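You operate a simulated robot arm through the tools that you are given. There is no shell and no other tool. Be economical: measure what you need, move in short steps, check, and stop when the job is done.

You are at the controls of a simulated two-armed robot. One attempt, no reset.

Task
On the white table top, pour about 60 ml from the red jug into the black jug, holding that steady with the other hand, and put the red jug back.

It is judged by the outcome, as a careful person would: the job done as asked, and still so three seconds after it is handed in. It fails if anything else is knocked over, pushed out of place, dropped, spilled or broken.

Robot
Two 7-joint arms with two-finger parallel grippers on one trunk, on a base that drives. Base frame: it is fixed to the floor where the robot stands at the start and does not move with it; the origin is under the middle of the robot, x ahead of it, y to its left, z up; the surface under the hand at the start is at about z = 0.74. Lengths are in m, angles in degrees, forces in N, time in s.
The left shoulder is at the start at [0.05, 0.177, 1.129], the right one opposite. With the tool pointing down near the work surface each hand reaches from about 0.1 to 0.68 m from the robot's upright axis, wherever it stands, measured 20 degrees to its own side. Payload 3.43 kg a hand.
Tool frame (each hand has its own): the origin (TCP) lies between the finger pads and is the grasp point; the fingertips stand 0.034 m ahead of it; z points along the fingers, y is the line along which they close. Largest opening 0.128 m; finger width 0.024, thickness 0.012; the body of the gripper, 0.048 by 0.13 m, starts 0.096 m behind the TCP.
Orientation is told as [roll, pitch, yaw] about the base's x, y, z axes, in that order, counted from this pose: with the fingers straight down and closing along the base's y, the tool's x points along the base's -x, its y along +y and its z along -z.

Tools
- The arms move only by the tool step_arm. It takes "left_plan", "right_plan" or both (then of equal length, played together; a hand with none holds still); each is a list of rows, each a list of 7 numbers: the shift along the tool's x, y, z in units of 200 mm (1.0 is 200 mm), then the turn, a rotation vector about the tool's x, y, z in units of 45 degrees (1.0 is 45 degrees), then the gripper command, from -1 (fully open) to 1 (shut), values between in proportion. In form: [[dx, dy, dz, wx, wy, wz, gripper], ...]. A call has 1 to 12 rows; each row is the pose to reach, as a shift and turn from the pose commanded when the call began, along the tool's axes at that moment. A call with a number of a shift or a turn outside -1 to 1 is refused whole. A row lasts 0.2 s, in which the tool goes at most 0.05 m and 8.6 degrees; a call with a longer step from one row to the next is refused whole, and so is a gripper value outside its range. Where a pose cannot be reached the arm comes as near as it can. A force on the tool above 40 N (or 10 N above the force at the start of the call, whichever is more), or a blocked arm, ends the call early, and 0.2 s more pass. The fingers move at their own pace (about 0.108 m/s each) and stop on an object; they squeeze with about 36 N. The grip force told is the motor's: it shows also when the fingers shut on nothing. Time passes only in rows, and 0.2 s behind the last, so rows that repeat a pose let the fingers close. It gives the time, the measured TCP pose, the force on the tool (base axes), the opening and the grip force at its end, in the units of the frame above (readings bear some noise), with the torque about the TCP (base axes, N m) and any sound that the robot's microphone picked up.
- Cameras (640 x 400 px; columns grow to the right, rows downward): "scene" is now at [0.158, -0.0206, 1.3]; the picture's right is [-0.22, -0.97, 0.00], its down [-0.49, 0.11, -0.86] and it looks along [0.84, -0.19, -0.50] (base axes); focal length 214 px, centre (320, 200). "left" rides on the left gripper at [0.076, 0.011, -0.16] in its tool frame; the picture's right is [-0.15, 0.99, 0.00], its down [-0.88, -0.13, -0.46] and it looks along [-0.45, -0.07, 0.89] (tool axes); focal length 234 px, centre (320, 200). "right" rides on the right gripper at [0.076, -0.011, -0.16] in its tool frame; the picture's right is [0.15, 0.99, 0.00], its down [-0.88, 0.13, -0.46] and it looks along [-0.45, 0.07, 0.89] (tool axes); focal length 234 px, centre (320, 200). There is no depth. A picture from a camera that has moved, and an enlarged one, comes with that camera's place and axes in the base frame and with its lens.
- camera(camera): a new picture of that camera. The clock stands still meanwhile.
- move_column(by): slides the trunk up (or, below 0, down) by that many m; the arms and the scene camera ride with it, the base frame stays. It gives what a move gives, with no picture.
- steer(legs): drives the robot by 1 to 6 legs, each [ahead, turn to the left] in m and degrees, along the robot's own axes; the way and the turn of a leg run together, so that a leg with both is an arc; at most 1.5 m and 180 degrees a leg. The arms and the cameras ride along, it lands a little off, and it stops where it bumps. It gives what a move gives.
- pan_tilt(pan, tilt): turns the head with the scene camera to pan (to the left, within 80 degrees either way) and tilt (down, from -29 to 69), counted from straight ahead of the robot. It gives what a move gives.
- inspect(camera, box): a new picture of the part [left, top, right, bottom] of that camera's present view, enlarged. The clock stands still meanwhile.
- hand_in(): hands the job in; it is judged then, once.

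Work in short steps. Places have to be worked out from the pictures, the camera data and where the tool is seen: move nearer, look again, correct. Check each grasp and each placing, and mend what went wrong. You have 120 turns and 100 pictures in all, those below and enlarged ones among them. Open the grippers and draw the arms clear of the work before you hand the job in, unless the task says otherwise; then end with one line.

The tools are called after "Call:" by a JSON object that holds its "fn" and its "kwargs". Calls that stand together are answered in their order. step_arm: Moves the arms, as the interface text tells. Its arguments: {"type":"object","properties":{"left_plan":{"type":"array","items":{"type":"array","items":{"type":"number"}}},"right_plan":{"type":"array","items":{"type":"array","items":{"type":"number"}}}},"required":[]} The other tools are called the same way: move_column (by) slides the trunk up or down; steer (legs) drives the base; pan_tilt (pan, tilt) turns the head that bears the scene camera; camera (camera) takes a picture; inspect (camera, box) takes an enlarged picture of a part of a camera's view; hand_in () hands the job in.

At the start:

```text
time: 0.0
left_position: [0.4229, 0.1251, 1.1247]
left_orientation: [0.0, 0.1, 0.0]
left_contact_force: [-0.2, -0.3, -0.2]
left_wrist_torque: [-0.02, 0.01, -0.02]
left_gripper_width: 0.1279
left_finger_force: 0.1
right_position: [0.3829, -0.2171, 1.2104]
right_orientation: [0.0, 0.0, -0.1]
right_contact_force: [-0.4, 1.2, 0.1]
right_wrist_torque: [-0.01, 0.01, -0.01]
right_gripper_width: 0.1277
right_finger_force: 0.1
trunk travel left (down, up): [-0.3, 0.101]
robot x, y, heading: [0.0033, -0.0011, -0.0]
head pan, tilt: [-12.9, 30.1]
```

scene: 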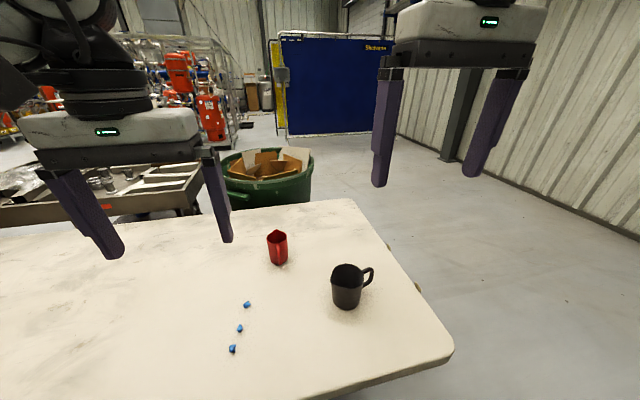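
right: 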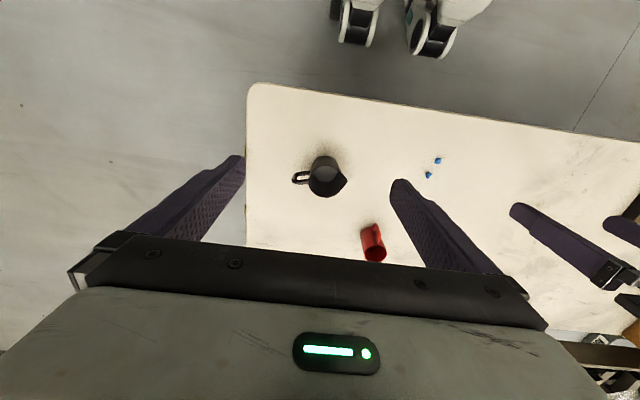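
left: 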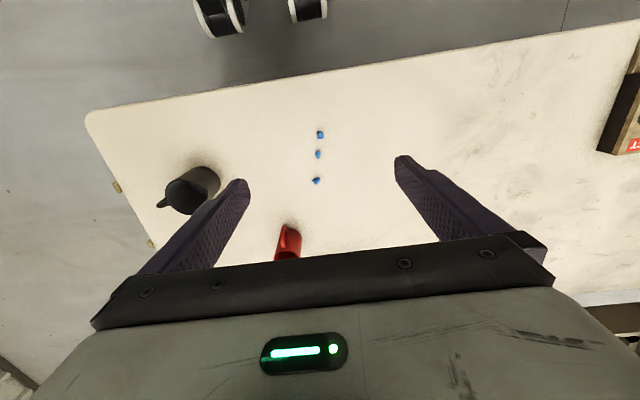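

I'll start with enlarged views of both jugs to see their shape, spouts, handles and contents.

Call:
{"fn": "inspect", "kwargs": {"camera": "scene", "box": [220, 200, 420, 325]}}

Call:
{"fn": "inspect", "kwargs": {"camera": "right", "box": [280, 130, 440, 280]}}

Call:
{"fn": "inspect", "kwargs": {"camera": "left", "box": [140, 120, 340, 270]}}

```text
3.20 times, centred on (320, 262) of scene
camera zoom: at [0.158, -0.0206, 1.3], right [-0.22, -0.97, 0.0], down [-0.49, 0.11, -0.86], along [0.84, -0.19, -0.5], focal length 686 px, centre (320, 0)
```

zoom: 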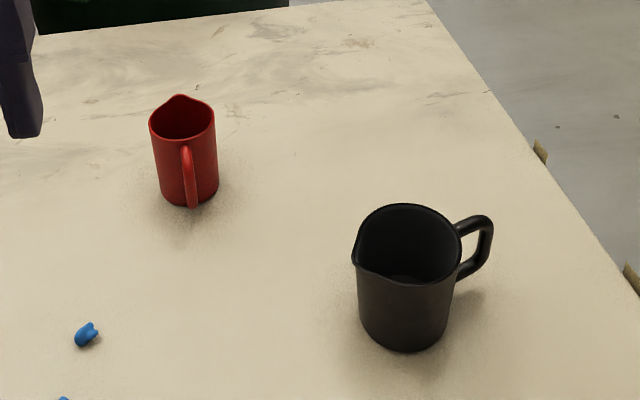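

```text
2.67 times, centred on (360, 205) of right
camera zoom: at [0.3073, -0.2291, 1.3693], right [-0.14, 0.99, 0.0], down [0.88, 0.13, 0.46], along [0.45, 0.07, -0.89], focal length 624 px, centre (213, 187)
```

zoom: 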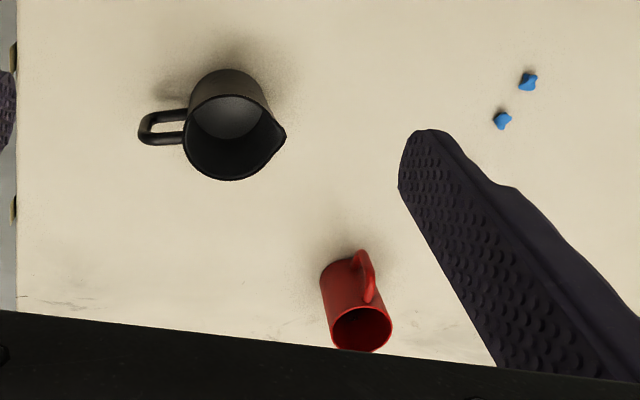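

```text
2.67 times, centred on (240, 195) of left
camera zoom: at [0.3455, 0.1367, 1.285], right [0.15, 0.99, 0.0], down [0.88, -0.13, 0.46], along [0.45, -0.07, -0.89], focal length 624 px, centre (533, 213)
```

zoom: 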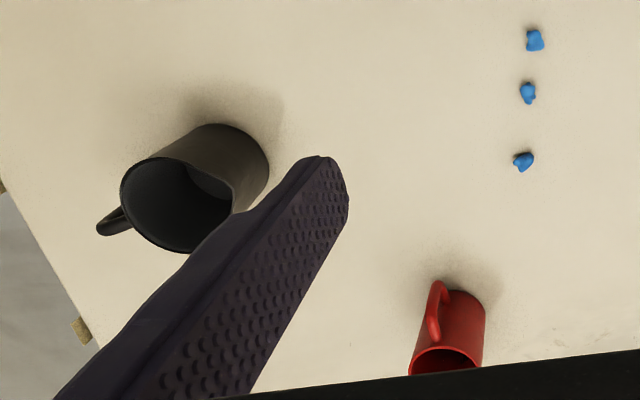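

The red jug has its handle toward me and its spout away, at about (0.70, 0.0). The black jug is near (0.53, -0.17), with its handle to the right and its spout to the left. I'll move both hand cameras forward to look into the jugs.

Call:
{"fn": "step_arm", "kwargs": {"left_plan": [[-0.24, -0.05, 0, 0, 0, 0, -1], [-0.48, -0.1, 0, 0, 0, 0, -1], [-0.72, -0.2, 0, 0, 0, 0, -1], [-0.72, -0.2, 0, 0, 0, 0, -1]], "right_plan": [[-0.2, 0, 0, 0, 0, 0, -1], [-0.4, 0, 0, 0, 0, 0, -1], [-0.5, 0, 0, 0, 0, 0, -1], [-0.5, 0, 0, 0, 0, 0, -1]]}}

Call:
{"fn": "camera", "kwargs": {"camera": "left"}}

Call:
{"fn": "camera", "kwargs": {"camera": "right"}}

```text
refused: row 3 steps farther than a row can; nothing moved
```

```text
93 pictures are left
camera left: at [0.3455, 0.1367, 1.285], right [0.15, 0.99, 0.0], down [0.88, -0.13, 0.46], along [0.45, -0.07, -0.89], focal length 234 px, centre (320, 200)
```

left: 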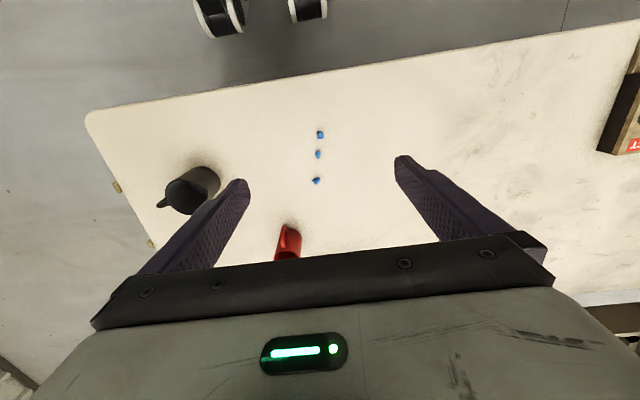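

```text
92 pictures are left
camera right: at [0.3073, -0.2291, 1.3693], right [-0.14, 0.99, 0.0], down [0.88, 0.13, 0.46], along [0.45, 0.07, -0.89], focal length 234 px, centre (320, 200)
```

right: 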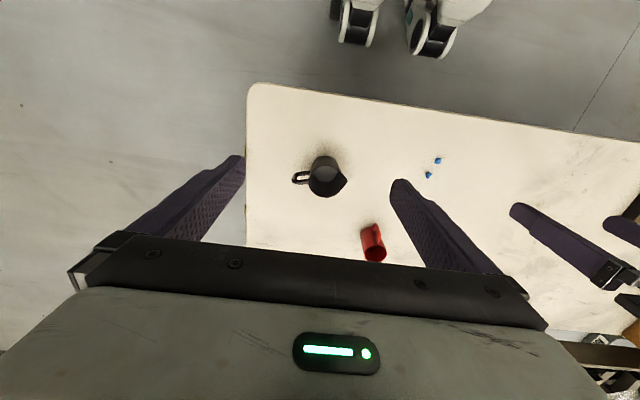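

The third row's step was too long, so nothing moved. I'll retry with shorter rows.

Call:
{"fn": "step_arm", "kwargs": {"left_plan": [[-0.2, -0.05, 0, 0, 0, 0, -1], [-0.4, -0.1, 0, 0, 0, 0, -1], [-0.6, -0.15, 0, 0, 0, 0, -1], [-0.75, -0.2, 0, 0, 0, 0, -1], [-0.75, -0.2, 0, 0, 0, 0, -1]], "right_plan": [[-0.2, 0, 0, 0, 0, 0, -1], [-0.4, 0, 0, 0, 0, 0, -1], [-0.5, 0, 0, 0, 0, 0, -1], [-0.5, 0, 0, 0, 0, 0, -1], [-0.5, 0, 0, 0, 0, 0, -1]]}}

```text
time: 1.2
left_position: [0.5738, 0.0862, 1.1245]
left_orientation: [0.0, 0.0, -0.1]
left_contact_force: [0.8, 0.5, -0.2]
left_wrist_torque: [-0.01, -0.02, -0.03]
left_gripper_width: 0.1279
left_finger_force: 0.0
right_position: [0.4684, -0.2274, 1.2]
right_orientation: [0.0, -0.1, -0.1]
right_contact_force: [0.6, -0.9, -0.5]
right_wrist_torque: [0.03, 0.02, 0.01]
right_gripper_width: 0.1278
right_finger_force: 0.1
right hand out of reach, approached as far as the arm can: row 2, 3, 4, 5
trunk travel left (down, up): [-0.3, 0.101]
robot x, y, heading: [-0.0022, -0.0, 0.2]
head pan, tilt: [-12.9, 30.1]
```

Now I'll look into both jugs from here.

Call:
{"fn": "inspect", "kwargs": {"camera": "left", "box": [190, 100, 390, 260]}}

Call:
{"fn": "inspect", "kwargs": {"camera": "right", "box": [280, 100, 440, 240]}}

```text
2.50 times, centred on (290, 180) of left
camera zoom: at [0.4966, 0.0975, 1.2862], right [0.15, 0.99, 0.0], down [0.88, -0.13, 0.46], along [0.45, -0.07, -0.89], focal length 585 px, centre (395, 250)
```

zoom: 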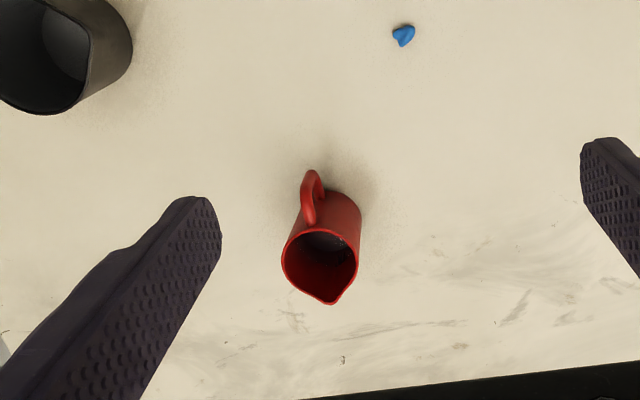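

```text
2.86 times, centred on (360, 170) of right
camera zoom: at [0.3937, -0.2399, 1.3601], right [-0.14, 0.99, 0.0], down [0.88, 0.13, 0.46], along [0.45, 0.07, -0.89], focal length 669 px, centre (206, 286)
```

zoom: 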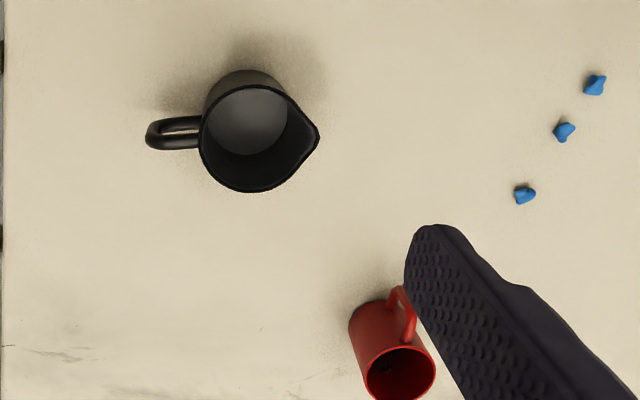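

I'll enlarge both interiors further to find the liquid levels.

Call:
{"fn": "inspect", "kwargs": {"camera": "left", "box": [270, 160, 318, 226]}}

Call:
{"fn": "inspect", "kwargs": {"camera": "right", "box": [320, 120, 400, 170]}}

```text
6.06 times, centred on (294, 193) of left
camera zoom: at [0.4966, 0.0975, 1.2862], right [0.15, 0.99, 0.0], down [0.88, -0.13, 0.46], along [0.45, -0.07, -0.89], focal length 1419 px, centre (478, 242)
```

zoom: 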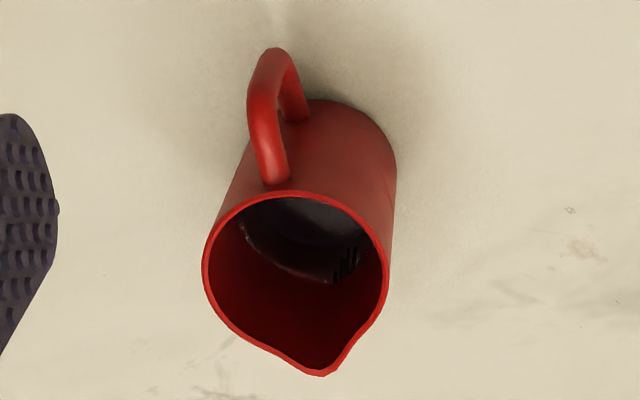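

```text
8.00 times, centred on (360, 145) of right
camera zoom: at [0.3937, -0.2399, 1.3601], right [-0.14, 0.99, 0.0], down [0.88, 0.13, 0.46], along [0.45, 0.07, -0.89], focal length 1873 px, centre (0, 640)
```

zoom: 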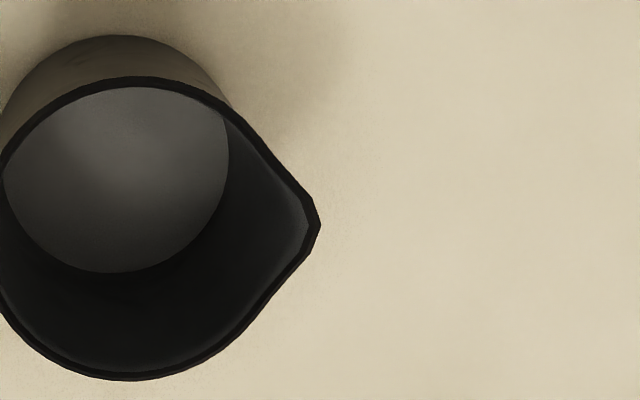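

The red jug holds dark liquid to roughly 4 cm, which I make about 105 ml, and the black jug looks empty. My estimates are:

- **Red jug:** centre (0.73, 0.0), diameter 66 mm, height 90 mm.
- **Black jug:** centre (0.527, -0.184), rim at z of about 0.835, handle outer bar near (0.542, -0.262).

The right hand will take the black handle from the right and above. The left hand will take the red body from behind, with the handle between the fingers. I'll start turning both.

Call:
{"fn": "step_arm", "kwargs": {"left_plan": [[0.017, -0.058, 0.125, 0, -0.1667, 0, -1], [0.033, -0.117, 0.25, 0, -0.3333, 0, -1], [0.05, -0.175, 0.375, 0, -0.5, 0, -1], [0.067, -0.233, 0.5, 0, -0.6667, 0, -1], [0.083, -0.292, 0.625, 0, -0.8333, 0, -1], [0.1, -0.35, 0.75, 0, -1, 0, -1], [0.1, -0.35, 0.75, 0, -1, 0, -1]], "right_plan": [[-0.025, -0.108, 0.1667, 0, 0, 0.1667, -1], [-0.05, -0.217, 0.3333, 0, 0, 0.3333, -1], [-0.075, -0.325, 0.5, 0, 0, 0.5, -1], [-0.1, -0.433, 0.6667, 0, 0, 0.6667, -1], [-0.125, -0.542, 0.8333, 0, 0, 0.8333, -1], [-0.15, -0.65, 1.0, 0, 0, 1.0, -1], [-0.15, -0.65, 1.0, 0, 0, 1.0, -1]]}}

```text
time: 2.8
left_position: [0.5537, 0.0133, 0.9749]
left_orientation: [-0.1, -45.1, 0.2]
left_contact_force: [-0.2, -0.4, -0.3]
left_wrist_torque: [-0.01, 0.0, 0.04]
left_gripper_width: 0.128
left_finger_force: 0.1
right_position: [0.4982, -0.3578, 0.998]
right_orientation: [0.1, 0.0, -45.2]
right_contact_force: [0.3, 0.1, 0.8]
right_wrist_torque: [0.02, 0.03, -0.01]
right_gripper_width: 0.1281
right_finger_force: 0.1
trunk travel left (down, up): [-0.3, 0.101]
robot x, y, heading: [-0.0015, 0.0033, -0.1]
head pan, tilt: [-12.9, 30.1]
```

Both moves tracked well. Next I'll finish the right hand's yaw to about -80°, and pitch the left to about -60°, which is 30° below horizontal.

Call:
{"fn": "step_arm", "kwargs": {"left_plan": [[0, 0, 0, 0, -0.1, 0, -1], [0, 0, 0, 0, -0.2, 0, -1], [0, 0, 0, 0, -0.333, 0, -1], [0, 0, 0, 0, -0.333, 0, -1], [0, 0, 0, 0, -0.333, 0, -1], [0, 0, 0, 0, -0.333, 0, -1]], "right_plan": [[-0.042, 0.04, 0.05, 0, 0, 0.156, -1], [-0.085, 0.08, 0.1, 0, 0, 0.311, -1], [-0.127, 0.12, 0.15, 0, 0, 0.467, -1], [-0.17, 0.16, 0.2, 0, 0, 0.622, -1], [-0.212, 0.198, 0.25, 0, 0, 0.778, -1], [-0.212, 0.198, 0.25, 0, 0, 0.778, -1]]}}

```text
time: 4.2
left_position: [0.5527, 0.014, 0.9726]
left_orientation: [-0.1, -59.9, 0.1]
left_contact_force: [0.1, 0.0, 0.1]
left_wrist_torque: [0.03, 0.01, -0.01]
left_gripper_width: 0.1278
left_finger_force: 0.0
right_position: [0.5585, -0.3629, 0.9502]
right_orientation: [0.2, 0.0, -80.2]
right_contact_force: [-0.6, -0.1, 0.6]
right_wrist_torque: [0.02, 0.02, -0.01]
right_gripper_width: 0.128
right_finger_force: 0.0
trunk travel left (down, up): [-0.3, 0.101]
robot x, y, heading: [0.0005, -0.0, -0.2]
head pan, tilt: [-12.9, 30.1]
```

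Now I'll tilt the right fingers 45° toward the handle and look.

Call:
{"fn": "step_arm", "kwargs": {"right_plan": [[0, 0, 0.04, 0, 0.1667, 0, -1], [0, 0, 0.08, 0, 0.3333, 0, -1], [0, 0, 0.12, 0, 0.5, 0, -1], [0, 0, 0.16, 0, 0.6667, 0, -1], [0, 0, 0.2, 0, 0.8333, 0, -1], [0, 0, 0.25, 0, 1, 0, -1], [0, 0, 0.25, 0, 1, 0, -1]]}}

Call:
{"fn": "camera", "kwargs": {"camera": "right"}}

Call:
{"fn": "camera", "kwargs": {"camera": "left"}}

Call:
{"fn": "camera", "kwargs": {"camera": "scene"}}

```text
time: 5.8
left_position: [0.5536, 0.0142, 0.9738]
left_orientation: [-0.1, -60.0, 0.1]
left_contact_force: [-1.1, 0.3, -0.4]
left_wrist_torque: [-0.04, -0.04, 0.01]
left_gripper_width: 0.1279
left_finger_force: 0.0
right_position: [0.4963, -0.3431, 0.9336]
right_orientation: [0.1, 45.1, -80.0]
right_contact_force: [-1.3, -0.3, -0.9]
right_wrist_torque: [0.06, 0.04, -0.01]
right_gripper_width: 0.128
right_finger_force: 0.0
right hand out of reach, approached as far as the arm can: row 4, 5, 6, 7
trunk travel left (down, up): [-0.3, 0.101]
robot x, y, heading: [-0.0037, -0.0033, 0.1]
head pan, tilt: [-12.9, 30.1]
```

```text
87 pictures are left
camera right: at [0.4953, -0.4041, 1.1006], right [0.96, 0.27, 0.11], down [0.29, -0.91, -0.3], along [0.01, 0.32, -0.95], focal length 234 px, centre (320, 200)
```

right: 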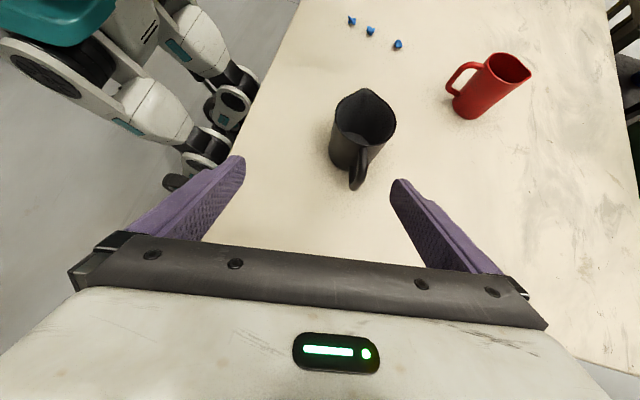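

```text
86 pictures are left
camera left: at [0.3762, 0.0266, 0.9893], right [0.07, 0.99, 0.13], down [0.05, -0.13, 0.99], along [1.0, -0.07, -0.05], focal length 234 px, centre (320, 200)
```

left: 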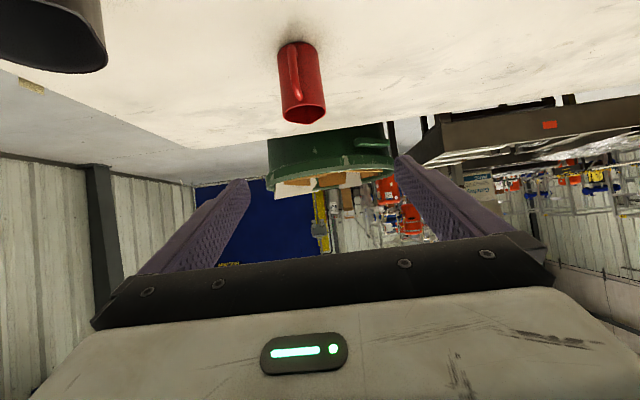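

```text
85 pictures are left
camera scene: at [0.1582, -0.0204, 1.3], right [-0.22, -0.97, 0.0], down [-0.49, 0.11, -0.86], along [0.84, -0.19, -0.5], focal length 214 px, centre (320, 200)
```

scene: 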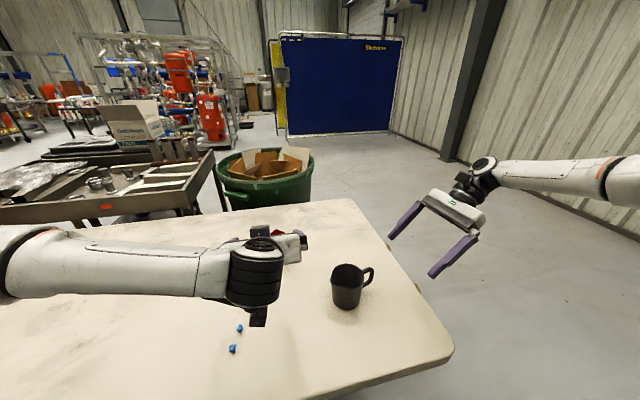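

The right arm is at its reach limit sideways. The base has room before the table edge at x of about 0.33, so I'll drive forward 8 cm. Both hands stay well above everything.

Call:
{"fn": "steer", "kwargs": {"legs": [[0.08, 0]]}}

```text
time: 6.8
left_position: [0.6334, 0.0155, 0.974]
left_orientation: [0.0, -60.0, 0.2]
left_contact_force: [-1.3, 0.0, 0.3]
left_wrist_torque: [-0.02, 0.01, -0.01]
left_gripper_width: 0.1278
left_finger_force: 0.0
right_position: [0.5763, -0.3417, 0.9339]
right_orientation: [0.2, 44.9, -80.0]
right_contact_force: [0.4, 0.1, -0.6]
right_wrist_torque: [0.0, 0.0, 0.0]
right_gripper_width: 0.1279
right_finger_force: 0.1
trunk travel left (down, up): [-0.3, 0.101]
robot x, y, heading: [0.0788, 0.0013, -0.0]
head pan, tilt: [-12.9, 30.1]
```

The black jug and handle positions are confirmed, with the handle bar near (0.543, -0.262). I'll bring the right hand to a pre-grasp 10 cm back along its fingers, with the opening narrowed.

Call:
{"fn": "step_arm", "kwargs": {"right_plan": [[-0.05, -0.031, 0.1, 0, 0, 0, -0.3], [-0.1, -0.062, 0.2, 0, 0, 0, -0.3], [-0.15, -0.093, 0.295, 0, 0, 0, -0.3], [-0.15, -0.093, 0.295, 0, 0, 0, -0.3]]}}

Call:
{"fn": "camera", "kwargs": {"camera": "right"}}

```text
time: 7.8
left_position: [0.632, 0.0154, 0.9745]
left_orientation: [-0.1, -60.0, 0.2]
left_contact_force: [0.3, 0.0, 0.3]
left_wrist_torque: [-0.02, -0.02, -0.01]
left_gripper_width: 0.1281
left_finger_force: 0.0
right_position: [0.5436, -0.3257, 0.8785]
right_orientation: [0.3, 44.8, -79.9]
right_contact_force: [-0.2, 0.3, -1.0]
right_wrist_torque: [-0.01, 0.01, 0.03]
right_gripper_width: 0.0829
right_finger_force: 0.1
right hand out of reach, approached as far as the arm can: row 2, 3, 4
trunk travel left (down, up): [-0.3, 0.101]
robot x, y, heading: [0.0791, -0.0009, 0.2]
head pan, tilt: [-12.9, 30.1]
```

```text
84 pictures are left
camera right: at [0.5425, -0.3841, 1.0451], right [0.96, 0.27, 0.11], down [0.29, -0.91, -0.29], along [0.02, 0.31, -0.95], focal length 234 px, centre (320, 200)
```

right: 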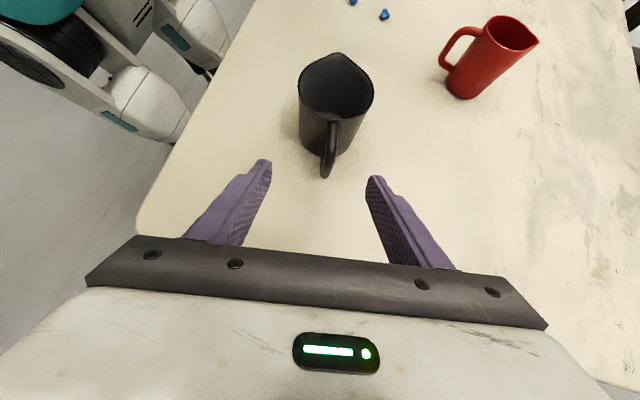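

The handle sits centred between the fingers and the remaining offset is small. I'll advance 6 cm and check.

Call:
{"fn": "step_arm", "kwargs": {"right_plan": [[-0.01, 0.02, 0.15, 0, 0, 0, -0.3], [-0.02, 0.04, 0.3, 0, 0, 0, -0.3], [-0.02, 0.04, 0.3, 0, 0, 0, -0.3]]}}

Call:
{"fn": "camera", "kwargs": {"camera": "right"}}

```text
time: 8.7
left_position: [0.6321, 0.0172, 0.9742]
left_orientation: [-0.1, -60.0, 0.2]
left_contact_force: [0.7, -0.1, 0.8]
left_wrist_torque: [-0.01, -0.03, -0.02]
left_gripper_width: 0.1284
left_finger_force: 0.0
right_position: [0.526, -0.2814, 0.8532]
right_orientation: [0.1, 44.8, -80.0]
right_contact_force: [1.0, 0.3, -0.5]
right_wrist_torque: [0.01, -0.03, 0.01]
right_gripper_width: 0.0832
right_finger_force: 0.1
right hand out of reach, approached as far as the arm can: row 1, 2, 3
trunk travel left (down, up): [-0.3, 0.101]
robot x, y, heading: [0.0776, -0.0011, -0.1]
head pan, tilt: [-12.9, 30.1]
```

```text
83 pictures are left
camera right: at [0.5247, -0.3413, 1.0203], right [0.96, 0.27, 0.11], down [0.29, -0.91, -0.3], along [0.02, 0.31, -0.95], focal length 234 px, centre (320, 200)
```

right: 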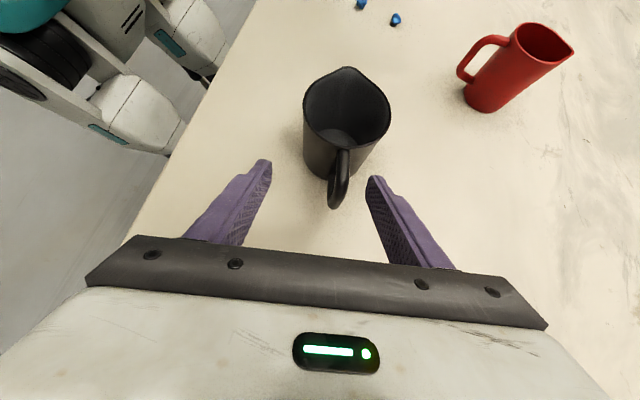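

The reach limit is pulling the hand back by about 2 cm. I'll back off along the fingers and drive another 8 cm forward.

Call:
{"fn": "step_arm", "kwargs": {"right_plan": [[0, 0, -0.2, 0, 0, 0, -0.3], [0, 0, -0.4, 0, 0, 0, -0.3], [0, 0, -0.5, 0, 0, 0, -0.3]]}}

Call:
{"fn": "steer", "kwargs": {"legs": [[0.08, 0]]}}

```text
time: 9.4
left_position: [0.6315, 0.0165, 0.9741]
left_orientation: [0.0, -60.0, 0.2]
left_contact_force: [0.1, 0.1, 0.9]
left_wrist_torque: [0.04, 0.02, -0.02]
left_gripper_width: 0.1279
left_finger_force: 0.1
right_position: [0.536, -0.3514, 0.9257]
right_orientation: [0.1, 45.0, -79.9]
right_contact_force: [0.8, -0.5, -0.5]
right_wrist_torque: [-0.01, 0.0, -0.02]
right_gripper_width: 0.0832
right_finger_force: 0.1
trunk travel left (down, up): [-0.3, 0.101]
robot x, y, heading: [0.0824, -0.0016, 0.1]
head pan, tilt: [-12.9, 30.1]
```

```text
time: 10.4
left_position: [0.6519, 0.0167, 0.9742]
left_orientation: [0.0, -60.0, 0.2]
left_contact_force: [-0.6, -0.4, 0.7]
left_wrist_torque: [0.01, 0.0, 0.0]
left_gripper_width: 0.1279
left_finger_force: 0.0
right_position: [0.5565, -0.3504, 0.9262]
right_orientation: [0.3, 45.0, -80.0]
right_contact_force: [-0.3, -0.6, 0.7]
right_wrist_torque: [0.01, 0.01, 0.01]
right_gripper_width: 0.083
right_finger_force: 0.1
trunk travel left (down, up): [-0.3, 0.101]
robot x, y, heading: [0.0984, -0.002, 0.3]
head pan, tilt: [-12.9, 30.1]
stopped in leg 1: the robot was blocked; the commanded pose is now the measured one
```

The base bumped at x of about 0.10. I'll back off slightly and check that nothing moved.

Call:
{"fn": "steer", "kwargs": {"legs": [[-0.015, 0]]}}

Call:
{"fn": "camera", "kwargs": {"camera": "right"}}

Call:
{"fn": "camera", "kwargs": {"camera": "scene"}}

```text
time: 11.1
left_position: [0.6367, 0.0148, 0.9754]
left_orientation: [0.0, -60.1, 0.2]
left_contact_force: [-0.9, 0.2, 0.8]
left_wrist_torque: [-0.03, 0.0, -0.05]
left_gripper_width: 0.128
left_finger_force: 0.0
right_position: [0.5411, -0.3512, 0.9261]
right_orientation: [0.3, 44.9, -79.8]
right_contact_force: [-0.8, -0.2, -0.4]
right_wrist_torque: [0.03, 0.01, 0.01]
right_gripper_width: 0.0833
right_finger_force: 0.0
trunk travel left (down, up): [-0.3, 0.101]
robot x, y, heading: [0.0834, -0.0007, 0.2]
head pan, tilt: [-12.9, 30.1]
```

```text
82 pictures are left
camera right: at [0.5404, -0.4116, 1.093], right [0.96, 0.27, 0.11], down [0.29, -0.91, -0.3], along [0.02, 0.32, -0.95], focal length 234 px, centre (320, 200)
```

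right: 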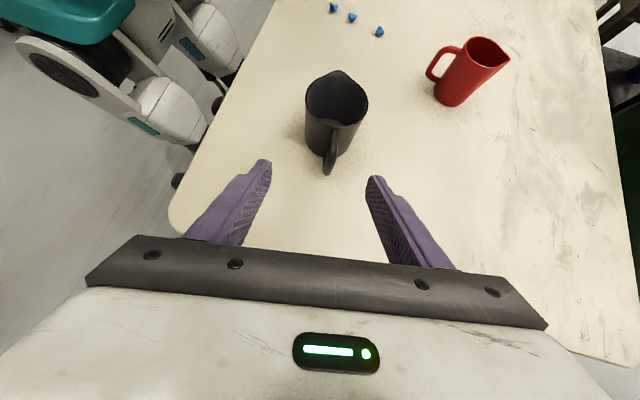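

```text
81 pictures are left
camera scene: at [0.2412, -0.0202, 1.3001], right [-0.22, -0.98, 0.0], down [-0.49, 0.11, -0.87], along [0.84, -0.19, -0.5], focal length 214 px, centre (320, 200)
```

scene: 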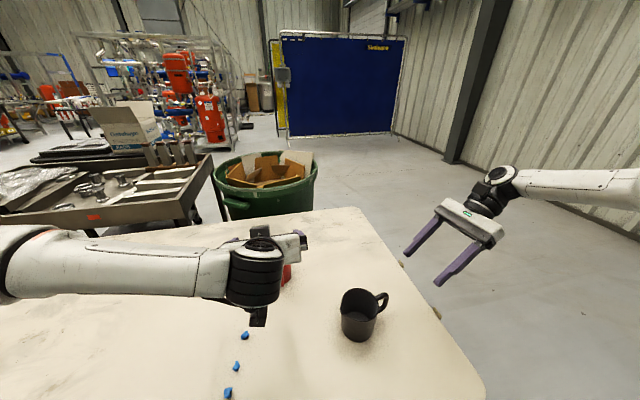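

Nothing appears to have moved. I'll use a steeper wrist, with fingers 20° off vertical, which should be easier to reach.

Call:
{"fn": "step_arm", "kwargs": {"right_plan": [[0.0, 0.03, 0.0, 0, -0.15, 0, -0.3], [0.02, 0.05, 0.1, 0, -0.3, 0, -0.3], [0.05, 0.08, 0.22, 0, -0.45, 0, -0.3], [0.08, 0.1, 0.35, 0, -0.556, 0, -0.3], [0.08, 0.1, 0.35, 0, -0.556, 0, -0.3]]}}

Call:
{"fn": "camera", "kwargs": {"camera": "right"}}

```text
time: 12.3
left_position: [0.6381, 0.0165, 0.9733]
left_orientation: [0.0, -60.0, 0.2]
left_contact_force: [0.3, -0.2, 0.1]
left_wrist_torque: [-0.01, 0.01, -0.01]
left_gripper_width: 0.1283
left_finger_force: 0.0
right_position: [0.552, -0.2874, 0.8877]
right_orientation: [0.2, 19.8, -80.0]
right_contact_force: [-0.4, 0.2, 0.0]
right_wrist_torque: [-0.01, 0.0, -0.04]
right_gripper_width: 0.083
right_finger_force: 0.0
trunk travel left (down, up): [-0.3, 0.101]
robot x, y, heading: [0.0842, 0.0025, -0.1]
head pan, tilt: [-12.9, 30.1]
```

```text
80 pictures are left
camera right: at [0.5369, -0.2729, 1.0629], right [0.95, 0.31, 0.05], down [0.3, -0.95, 0.13], along [0.09, -0.11, -0.99], focal length 234 px, centre (320, 200)
```

right: 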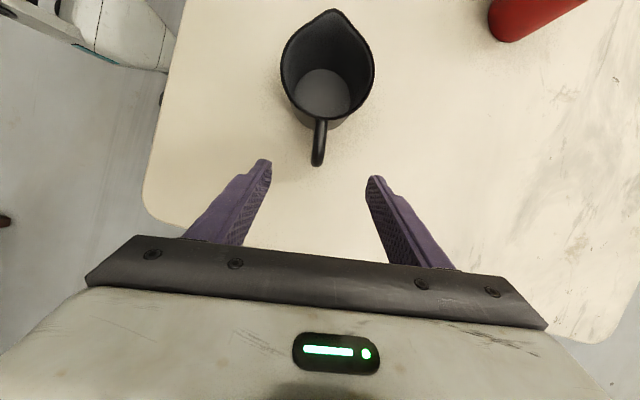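

It's reachable now and the view into the black jug is good. It is empty and the handle is centred. I'll advance about 9 cm along the fingers to straddle the handle.

Call:
{"fn": "step_arm", "kwargs": {"right_plan": [[0, -0.005, 0.12, 0, 0, 0, -0.3], [0, -0.01, 0.24, 0, 0, 0, -0.3], [0, -0.018, 0.35, 0, 0, 0, -0.3], [0, -0.018, 0.455, 0, 0, 0, -0.3], [0, -0.018, 0.455, 0, 0, 0, -0.3]]}}

Call:
{"fn": "camera", "kwargs": {"camera": "right"}}

Call:
{"fn": "inspect", "kwargs": {"camera": "scene", "box": [300, 200, 460, 360]}}

```text
time: 13.5
left_position: [0.6372, 0.0157, 0.974]
left_orientation: [-0.1, -60.0, 0.4]
left_contact_force: [0.5, 0.2, 0.3]
left_wrist_torque: [0.03, 0.0, 0.02]
left_gripper_width: 0.1277
left_finger_force: 0.0
right_position: [0.5422, -0.2581, 0.8038]
right_orientation: [0.2, 19.8, -80.0]
right_contact_force: [0.7, 0.4, -0.3]
right_wrist_torque: [0.0, 0.01, -0.02]
right_gripper_width: 0.0833
right_finger_force: 0.1
trunk travel left (down, up): [-0.3, 0.101]
robot x, y, heading: [0.0809, -0.001, 0.2]
head pan, tilt: [-12.9, 30.1]
```

```text
79 pictures are left
camera right: at [0.5274, -0.2428, 0.9798], right [0.95, 0.31, 0.05], down [0.3, -0.95, 0.13], along [0.09, -0.11, -0.99], focal length 234 px, centre (320, 200)
```

right: 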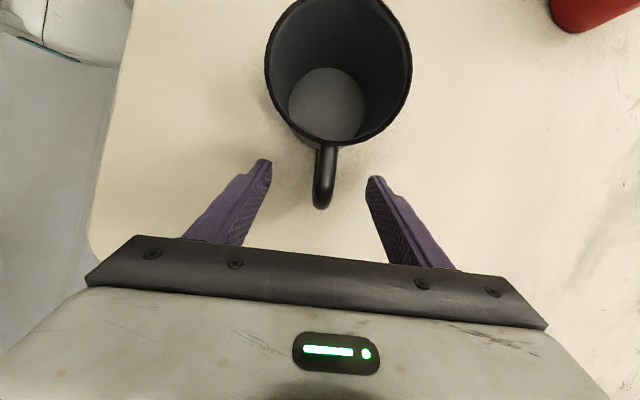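

```text
2.50 times, centred on (380, 280) of scene
camera zoom: at [0.2419, -0.0203, 1.3], right [-0.22, -0.98, 0.0], down [-0.49, 0.11, -0.86], along [0.84, -0.19, -0.5], focal length 536 px, centre (170, 0)
```

zoom: 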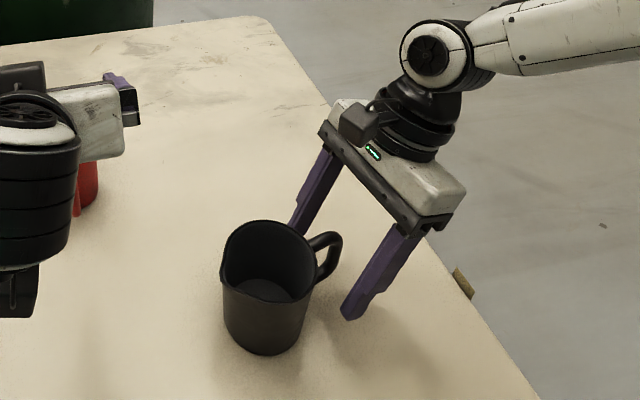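

The handle is centred between the fingers, so I'll close the right gripper on it.

Call:
{"fn": "step_arm", "kwargs": {"right_plan": [[0, 0, 0, 0, 0, 0, 0.2], [0, 0, 0, 0, 0, 0, 0.5], [0, 0, 0, 0, 0, 0, 0.8], [0, 0, 0, 0, 0, 0, 1], [0, 0, 0, 0, 0, 0, 1]]}}

Call:
{"fn": "camera", "kwargs": {"camera": "right"}}

```text
time: 14.7
left_position: [0.6387, 0.0165, 0.9746]
left_orientation: [0.1, -60.1, 0.3]
left_contact_force: [-0.2, 0.2, -0.3]
left_wrist_torque: [0.03, -0.02, 0.0]
left_gripper_width: 0.1278
left_finger_force: 0.3
right_position: [0.5419, -0.2584, 0.8041]
right_orientation: [0.1, 19.8, -80.1]
right_contact_force: [-0.1, 0.2, 0.5]
right_wrist_torque: [0.02, 0.08, 0.06]
right_gripper_width: 0.0127
right_finger_force: 36.3
trunk travel left (down, up): [-0.3, 0.101]
robot x, y, heading: [0.083, 0.0012, 0.1]
head pan, tilt: [-12.9, 30.1]
```

```text
77 pictures are left
camera right: at [0.5273, -0.243, 0.98], right [0.95, 0.31, 0.05], down [0.3, -0.95, 0.13], along [0.09, -0.11, -0.99], focal length 234 px, centre (320, 200)
```

right: 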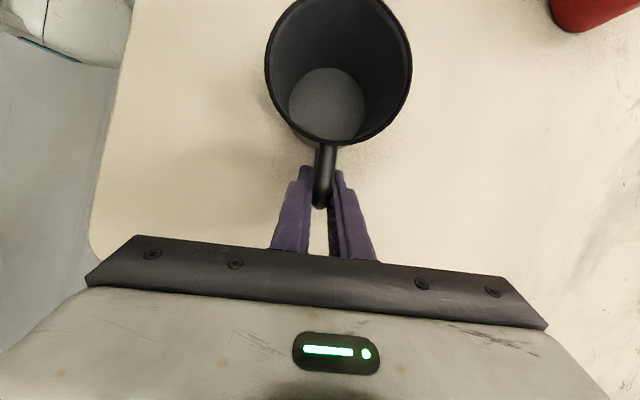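

The black jug is gripped at its handle (opening 12.7 mm) and hasn't moved. Now the left hand goes to a pre-grasp behind the red jug.

Call:
{"fn": "step_arm", "kwargs": {"left_plan": [[0.147, -0.02, 0.068, 0, 0, 0, -1], [0.294, -0.04, 0.135, 0, 0, 0, -1], [0.441, -0.06, 0.2, 0, 0, 0, -1], [0.588, -0.08, 0.27, 0, 0, 0, -1], [0.588, -0.08, 0.27, 0, 0, 0, -1]]}}

Call:
{"fn": "camera", "kwargs": {"camera": "left"}}

Call:
{"fn": "camera", "kwargs": {"camera": "scene"}}

```text
time: 15.9
left_position: [0.6238, 0.002, 0.8453]
left_orientation: [0.0, -60.1, 0.3]
left_contact_force: [0.2, 0.6, -0.6]
left_wrist_torque: [0.01, -0.01, -0.04]
left_gripper_width: 0.1281
left_finger_force: 0.1
right_position: [0.5402, -0.257, 0.8043]
right_orientation: [0.1, 19.8, -80.0]
right_contact_force: [-1.1, 0.4, -0.1]
right_wrist_torque: [0.06, 0.07, 0.03]
right_gripper_width: 0.0126
right_finger_force: 35.8
trunk travel left (down, up): [-0.3, 0.101]
robot x, y, heading: [0.0858, -0.0041, -0.1]
head pan, tilt: [-12.9, 30.1]
```

```text
76 pictures are left
camera left: at [0.4469, 0.0121, 0.8608], right [0.07, 0.99, 0.13], down [0.05, -0.13, 0.99], along [1.0, -0.06, -0.05], focal length 234 px, centre (320, 200)
```

left: 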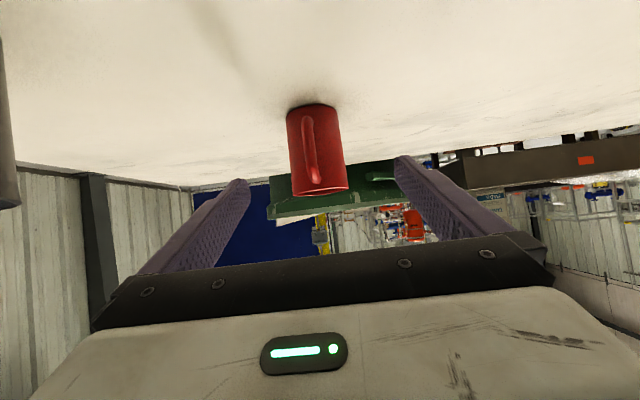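

```text
75 pictures are left
camera scene: at [0.2419, -0.0203, 1.3], right [-0.22, -0.98, 0.0], down [-0.49, 0.11, -0.86], along [0.84, -0.19, -0.5], focal length 214 px, centre (320, 200)
```

scene: 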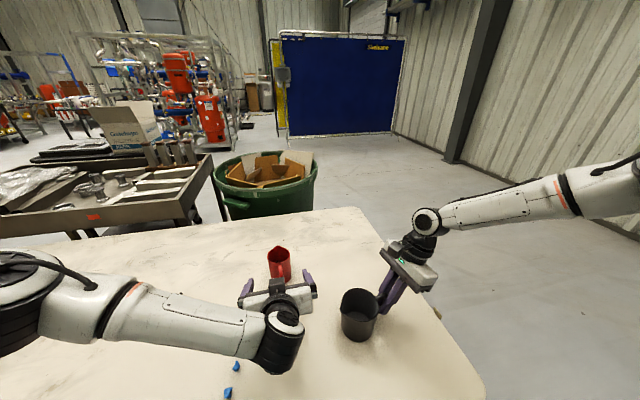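

The red jug is centred at y of about 0 and x of about 0.733, and the fingers straddle it cleanly. I'll advance along the fingers in two stages, stopping with the grasp just behind the jug's axis so the palm clears the handle.

Call:
{"fn": "step_arm", "kwargs": {"left_plan": [[-0.005, 0, 0.15, 0, 0, 0, -1], [-0.01, 0, 0.3, 0, 0, 0, -1], [-0.015, -0.003, 0.42, 0, 0, 0, -1], [-0.015, -0.003, 0.42, 0, 0, 0, -1]]}}

Call:
{"fn": "camera", "kwargs": {"camera": "left"}}

Call:
{"fn": "inspect", "kwargs": {"camera": "scene", "box": [220, 220, 340, 320]}}

```text
time: 16.9
left_position: [0.699, 0.0031, 0.8074]
left_orientation: [0.0, -60.0, 0.2]
left_contact_force: [0.1, -0.1, -1.0]
left_wrist_torque: [-0.02, 0.04, 0.04]
left_gripper_width: 0.1281
left_finger_force: 0.0
right_position: [0.542, -0.2584, 0.8024]
right_orientation: [0.1, 19.8, -79.9]
right_contact_force: [-1.0, 0.0, 1.8]
right_wrist_torque: [0.09, 0.1, 0.03]
right_gripper_width: 0.0127
right_finger_force: 36.0
trunk travel left (down, up): [-0.3, 0.101]
robot x, y, heading: [0.0855, 0.0029, -0.0]
head pan, tilt: [-12.9, 30.1]
```

```text
74 pictures are left
camera left: at [0.5226, 0.0139, 0.8213], right [0.07, 0.99, 0.13], down [0.05, -0.13, 0.99], along [1.0, -0.06, -0.05], focal length 234 px, centre (320, 200)
```

left: 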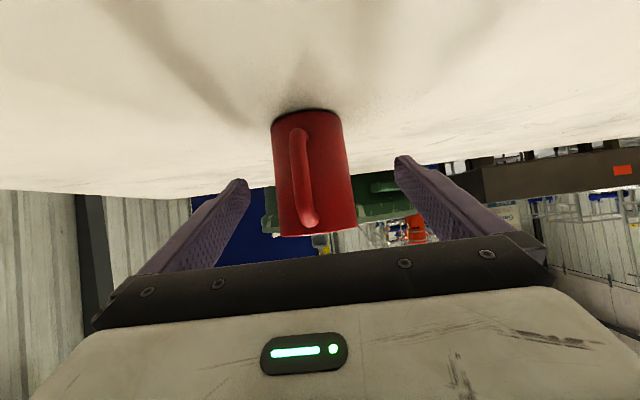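

```text
4.00 times, centred on (280, 270) of scene
camera zoom: at [0.2419, -0.0203, 1.3], right [-0.22, -0.98, 0.0], down [-0.49, 0.11, -0.86], along [0.84, -0.19, -0.5], focal length 858 px, centre (480, -80)
```

zoom: 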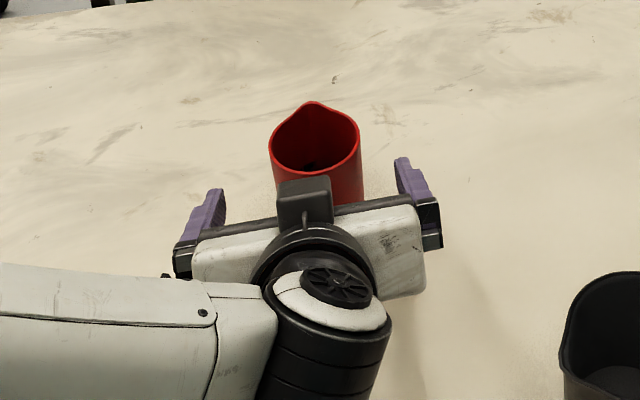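

Alignment looks good and the palm and box clear the rim and handle. I'll advance the last 3 cm.

Call:
{"fn": "step_arm", "kwargs": {"left_plan": [[0.004, -0.005, 0.08, 0, 0, 0, -1], [0.008, -0.01, 0.166, 0, 0, 0, -1], [0.008, -0.01, 0.166, 0, 0, 0, -1]]}}

Call:
{"fn": "camera", "kwargs": {"camera": "left"}}

Call:
{"fn": "inspect", "kwargs": {"camera": "scene", "box": [240, 220, 320, 280]}}

```text
time: 17.7
left_position: [0.73, -0.0009, 0.7882]
left_orientation: [-0.1, -60.0, 0.2]
left_contact_force: [0.6, 0.1, 0.1]
left_wrist_torque: [0.02, 0.0, -0.05]
left_gripper_width: 0.128
left_finger_force: 0.0
right_position: [0.5421, -0.2564, 0.8044]
right_orientation: [0.3, 19.9, -80.1]
right_contact_force: [0.2, -0.2, 1.0]
right_wrist_torque: [0.06, 0.11, 0.02]
right_gripper_width: 0.0125
right_finger_force: 36.1
trunk travel left (down, up): [-0.3, 0.101]
robot x, y, heading: [0.0881, -0.0027, 0.2]
head pan, tilt: [-12.9, 30.1]
```

```text
72 pictures are left
camera left: at [0.5517, 0.0103, 0.8029], right [0.07, 0.99, 0.13], down [0.05, -0.13, 0.99], along [1.0, -0.06, -0.05], focal length 234 px, centre (320, 200)
```

left: 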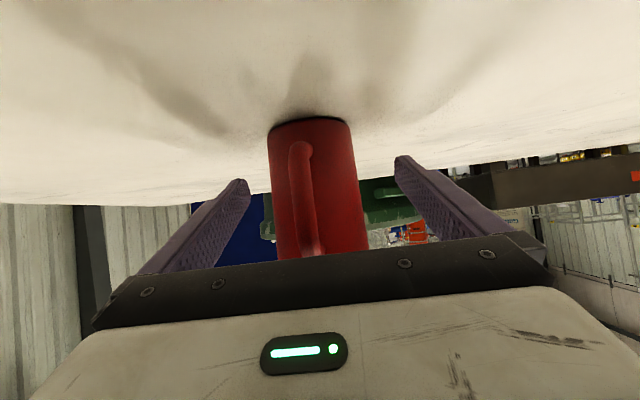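

```text
6.67 times, centred on (280, 250) of scene
camera zoom: at [0.2419, -0.0203, 1.3], right [-0.22, -0.98, 0.0], down [-0.49, 0.11, -0.86], along [0.84, -0.19, -0.5], focal length 1430 px, centre (587, -133)
```

zoom: 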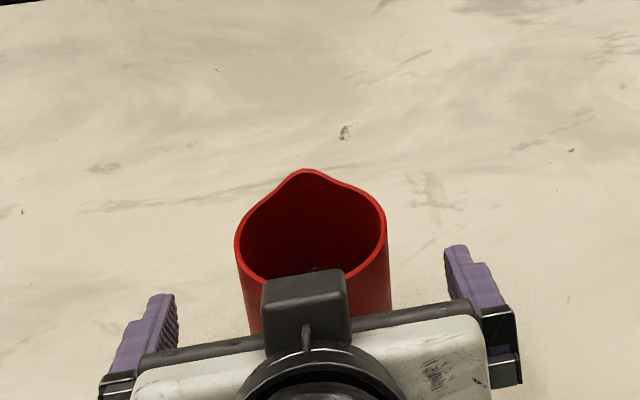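

The hand is in place, centred, with no contact force. I'll close the left gripper on the red jug.

Call:
{"fn": "step_arm", "kwargs": {"left_plan": [[0, 0, 0, 0, 0, 0, -0.6], [0, 0, 0, 0, 0, 0, -0.3], [0, 0, 0, 0, 0, 0, 0], [0, 0, 0, 0, 0, 0, 0.5], [0, 0, 0, 0, 0, 0, 1], [0, 0, 0, 0, 0, 0, 1]]}}

Call:
{"fn": "camera", "kwargs": {"camera": "left"}}

```text
time: 19.1
left_position: [0.7298, -0.0013, 0.7874]
left_orientation: [-0.1, -60.1, 0.2]
left_contact_force: [-0.3, -0.9, 0.4]
left_wrist_torque: [0.01, 0.01, 0.02]
left_gripper_width: 0.0656
left_finger_force: 36.2
right_position: [0.5415, -0.2573, 0.8041]
right_orientation: [0.2, 19.9, -80.1]
right_contact_force: [0.1, -1.2, 0.3]
right_wrist_torque: [0.02, 0.1, 0.03]
right_gripper_width: 0.0124
right_finger_force: 35.7
trunk travel left (down, up): [-0.3, 0.101]
robot x, y, heading: [0.0832, -0.0033, 0.0]
head pan, tilt: [-12.9, 30.1]
```

```text
70 pictures are left
camera left: at [0.5514, 0.0101, 0.803], right [0.07, 0.99, 0.13], down [0.05, -0.13, 0.99], along [1.0, -0.06, -0.05], focal length 234 px, centre (320, 200)
```

left: 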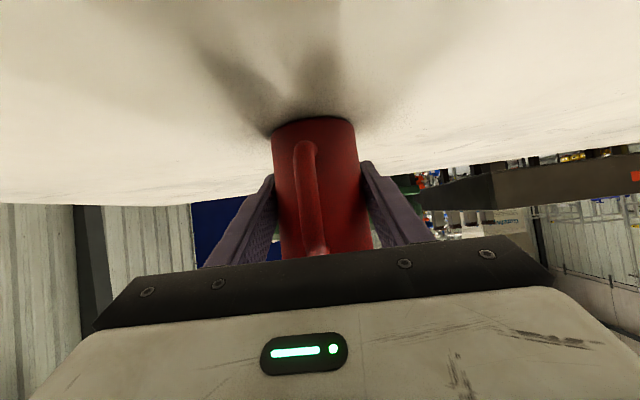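

The grip is firm at 65.6 mm. I'll lift 12 cm straight up, slowly.

Call:
{"fn": "step_arm", "kwargs": {"left_plan": [[-0.065, 0, -0.0375, 0, 0, 0, 1], [-0.13, 0, -0.075, 0, 0, 0, 1], [-0.195, 0, -0.1125, 0, 0, 0, 1], [-0.26, 0, -0.15, 0, 0, 0, 1], [-0.325, 0, -0.1875, 0, 0, 0, 1], [-0.39, 0, -0.225, 0, 0, 0, 1], [-0.455, 0, -0.2625, 0, 0, 0, 1], [-0.52, 0, -0.3, 0, 0, 0, 1], [-0.52, 0, -0.3, 0, 0, 0, 1], [-0.52, 0, -0.3, 0, 0, 0, 1]]}}

Call:
{"fn": "camera", "kwargs": {"camera": "left"}}

Call:
{"fn": "inspect", "kwargs": {"camera": "scene", "box": [220, 180, 340, 280]}}

```text
time: 21.3
left_position: [0.7282, -0.0031, 0.9095]
left_orientation: [0.0, -60.0, 0.3]
left_contact_force: [0.1, 1.1, -1.1]
left_wrist_torque: [0.01, 0.0, 0.01]
left_gripper_width: 0.0658
left_finger_force: 35.6
right_position: [0.5429, -0.2572, 0.803]
right_orientation: [0.2, 19.9, -80.0]
right_contact_force: [-0.2, 0.2, 1.9]
right_wrist_torque: [0.11, 0.1, 0.02]
right_gripper_width: 0.0126
right_finger_force: 35.6
trunk travel left (down, up): [-0.3, 0.101]
robot x, y, heading: [0.0857, 0.0029, 0.2]
head pan, tilt: [-12.9, 30.1]
```

```text
69 pictures are left
camera left: at [0.5509, 0.0089, 0.9242], right [0.07, 0.99, 0.13], down [0.05, -0.13, 0.99], along [1.0, -0.06, -0.05], focal length 234 px, centre (320, 200)
```

left: 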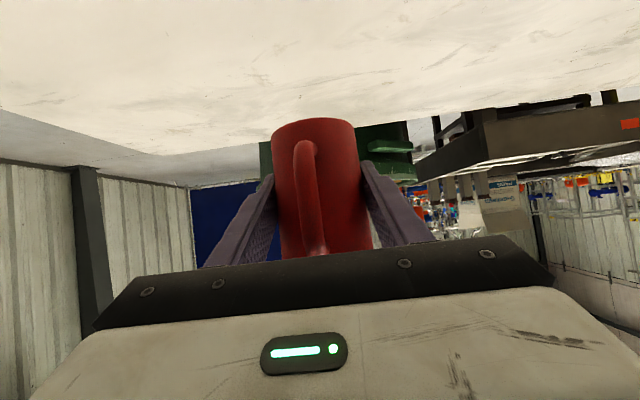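

```text
4.00 times, centred on (280, 230) of scene
camera zoom: at [0.242, -0.0202, 1.3], right [-0.22, -0.98, 0.0], down [-0.49, 0.11, -0.86], along [0.84, -0.19, -0.5], focal length 858 px, centre (480, 80)
```

zoom: 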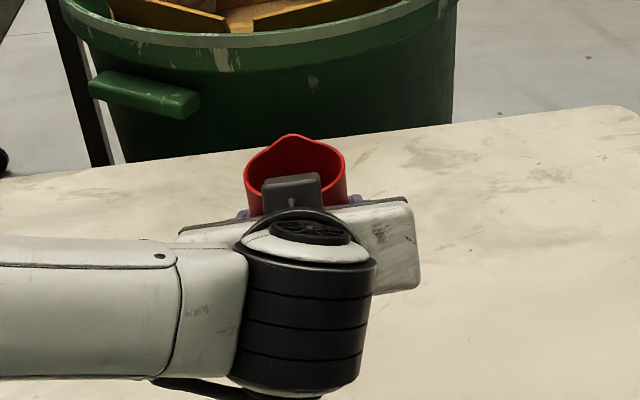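

The red jug is held firmly and upright. I'll carry it level toward a pour-ready pose just beyond the black jug's near-left rim, yawing so its spout points at the black jug. I'm doing this in two gentle halves.

Call:
{"fn": "step_arm", "kwargs": {"left_plan": [[0.02, -0.015, -0.035, 0.02, 0, 0.012, 1], [0.06, -0.048, -0.104, 0.07, 0, 0.04, 1], [0.115, -0.092, -0.2, 0.135, 0, 0.078, 1], [0.18, -0.144, -0.312, 0.21, 0, 0.12, 1], [0.245, -0.196, -0.425, 0.285, 0, 0.165, 1], [0.3, -0.24, -0.52, 0.35, 0, 0.202, 1], [0.345, -0.276, -0.6, 0.4, 0, 0.231, 1], [0.375, -0.3, -0.65, 0.433, 0, 0.25, 1], [0.375, -0.3, -0.65, 0.433, 0, 0.25, 1], [0.375, -0.3, -0.65, 0.433, 0, 0.25, 1]]}}

```text
time: 23.5
left_position: [0.5779, -0.0633, 0.9082]
left_orientation: [0.0, -60.0, -22.3]
left_contact_force: [-0.2, 0.9, -1.1]
left_wrist_torque: [-0.05, -0.03, 0.01]
left_gripper_width: 0.0656
left_finger_force: 36.1
right_position: [0.5414, -0.2581, 0.8028]
right_orientation: [0.2, 19.7, -80.0]
right_contact_force: [-0.6, -0.4, 1.8]
right_wrist_torque: [0.08, 0.11, 0.01]
right_gripper_width: 0.0125
right_finger_force: 36.7
trunk travel left (down, up): [-0.3, 0.101]
robot x, y, heading: [0.0834, 0.0005, 0.1]
head pan, tilt: [-12.9, 30.1]
```

That tracked well. Second half of the carry follows.

Call:
{"fn": "step_arm", "kwargs": {"left_plan": [[0.01, -0.024, -0.018, 0.02, 0, 0.012, 1], [0.03, -0.076, -0.058, 0.07, 0, 0.04, 1], [0.058, -0.146, -0.112, 0.135, 0, 0.078, 1], [0.09, -0.228, -0.175, 0.21, 0, 0.12, 1], [0.123, -0.31, -0.238, 0.285, 0, 0.165, 1], [0.15, -0.38, -0.292, 0.35, 0, 0.202, 1], [0.173, -0.437, -0.336, 0.4, 0, 0.231, 1], [0.188, -0.476, -0.365, 0.433, 0, 0.25, 1], [0.188, -0.476, -0.365, 0.433, 0, 0.25, 1], [0.188, -0.476, -0.365, 0.433, 0, 0.25, 1]]}}

Call:
{"fn": "camera", "kwargs": {"camera": "scene"}}

Call:
{"fn": "camera", "kwargs": {"camera": "right"}}

```text
time: 25.7
left_position: [0.4726, -0.1189, 0.9275]
left_orientation: [-5.2, -59.5, -39.9]
left_contact_force: [-1.1, 0.4, -1.4]
left_wrist_torque: [-0.05, 0.03, 0.02]
left_gripper_width: 0.066
left_finger_force: 36.0
left hand out of reach, approached as far as the arm can: row 6, 7, 8, 9, 10
right_position: [0.5421, -0.2567, 0.8033]
right_orientation: [0.2, 19.9, -79.9]
right_contact_force: [-0.4, 0.9, 1.6]
right_wrist_torque: [0.03, 0.06, 0.02]
right_gripper_width: 0.0124
right_finger_force: 36.4
trunk travel left (down, up): [-0.3, 0.101]
robot x, y, heading: [0.0821, 0.0019, 0.2]
head pan, tilt: [-12.9, 30.1]
```

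```text
67 pictures are left
camera scene: at [0.242, -0.0204, 1.3], right [-0.22, -0.98, 0.0], down [-0.49, 0.11, -0.86], along [0.84, -0.19, -0.5], focal length 214 px, centre (320, 200)
```

scene: 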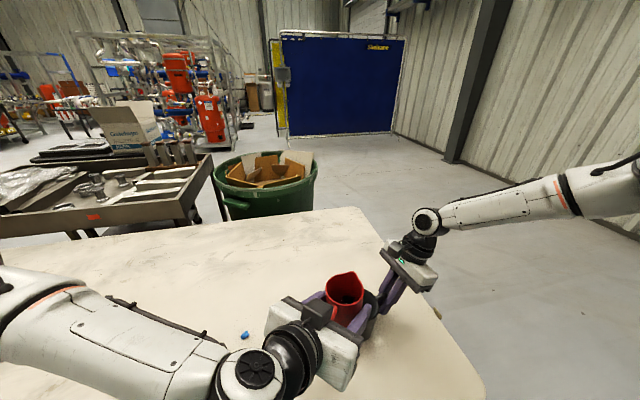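

```text
66 pictures are left
camera right: at [0.5274, -0.243, 0.9799], right [0.95, 0.31, 0.05], down [0.3, -0.95, 0.13], along [0.09, -0.11, -0.99], focal length 234 px, centre (320, 200)
```

right: 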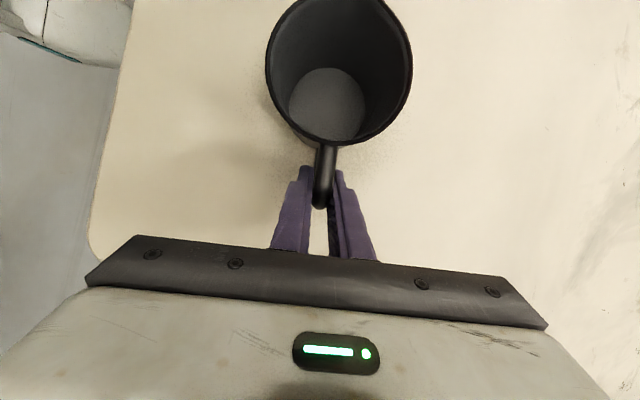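

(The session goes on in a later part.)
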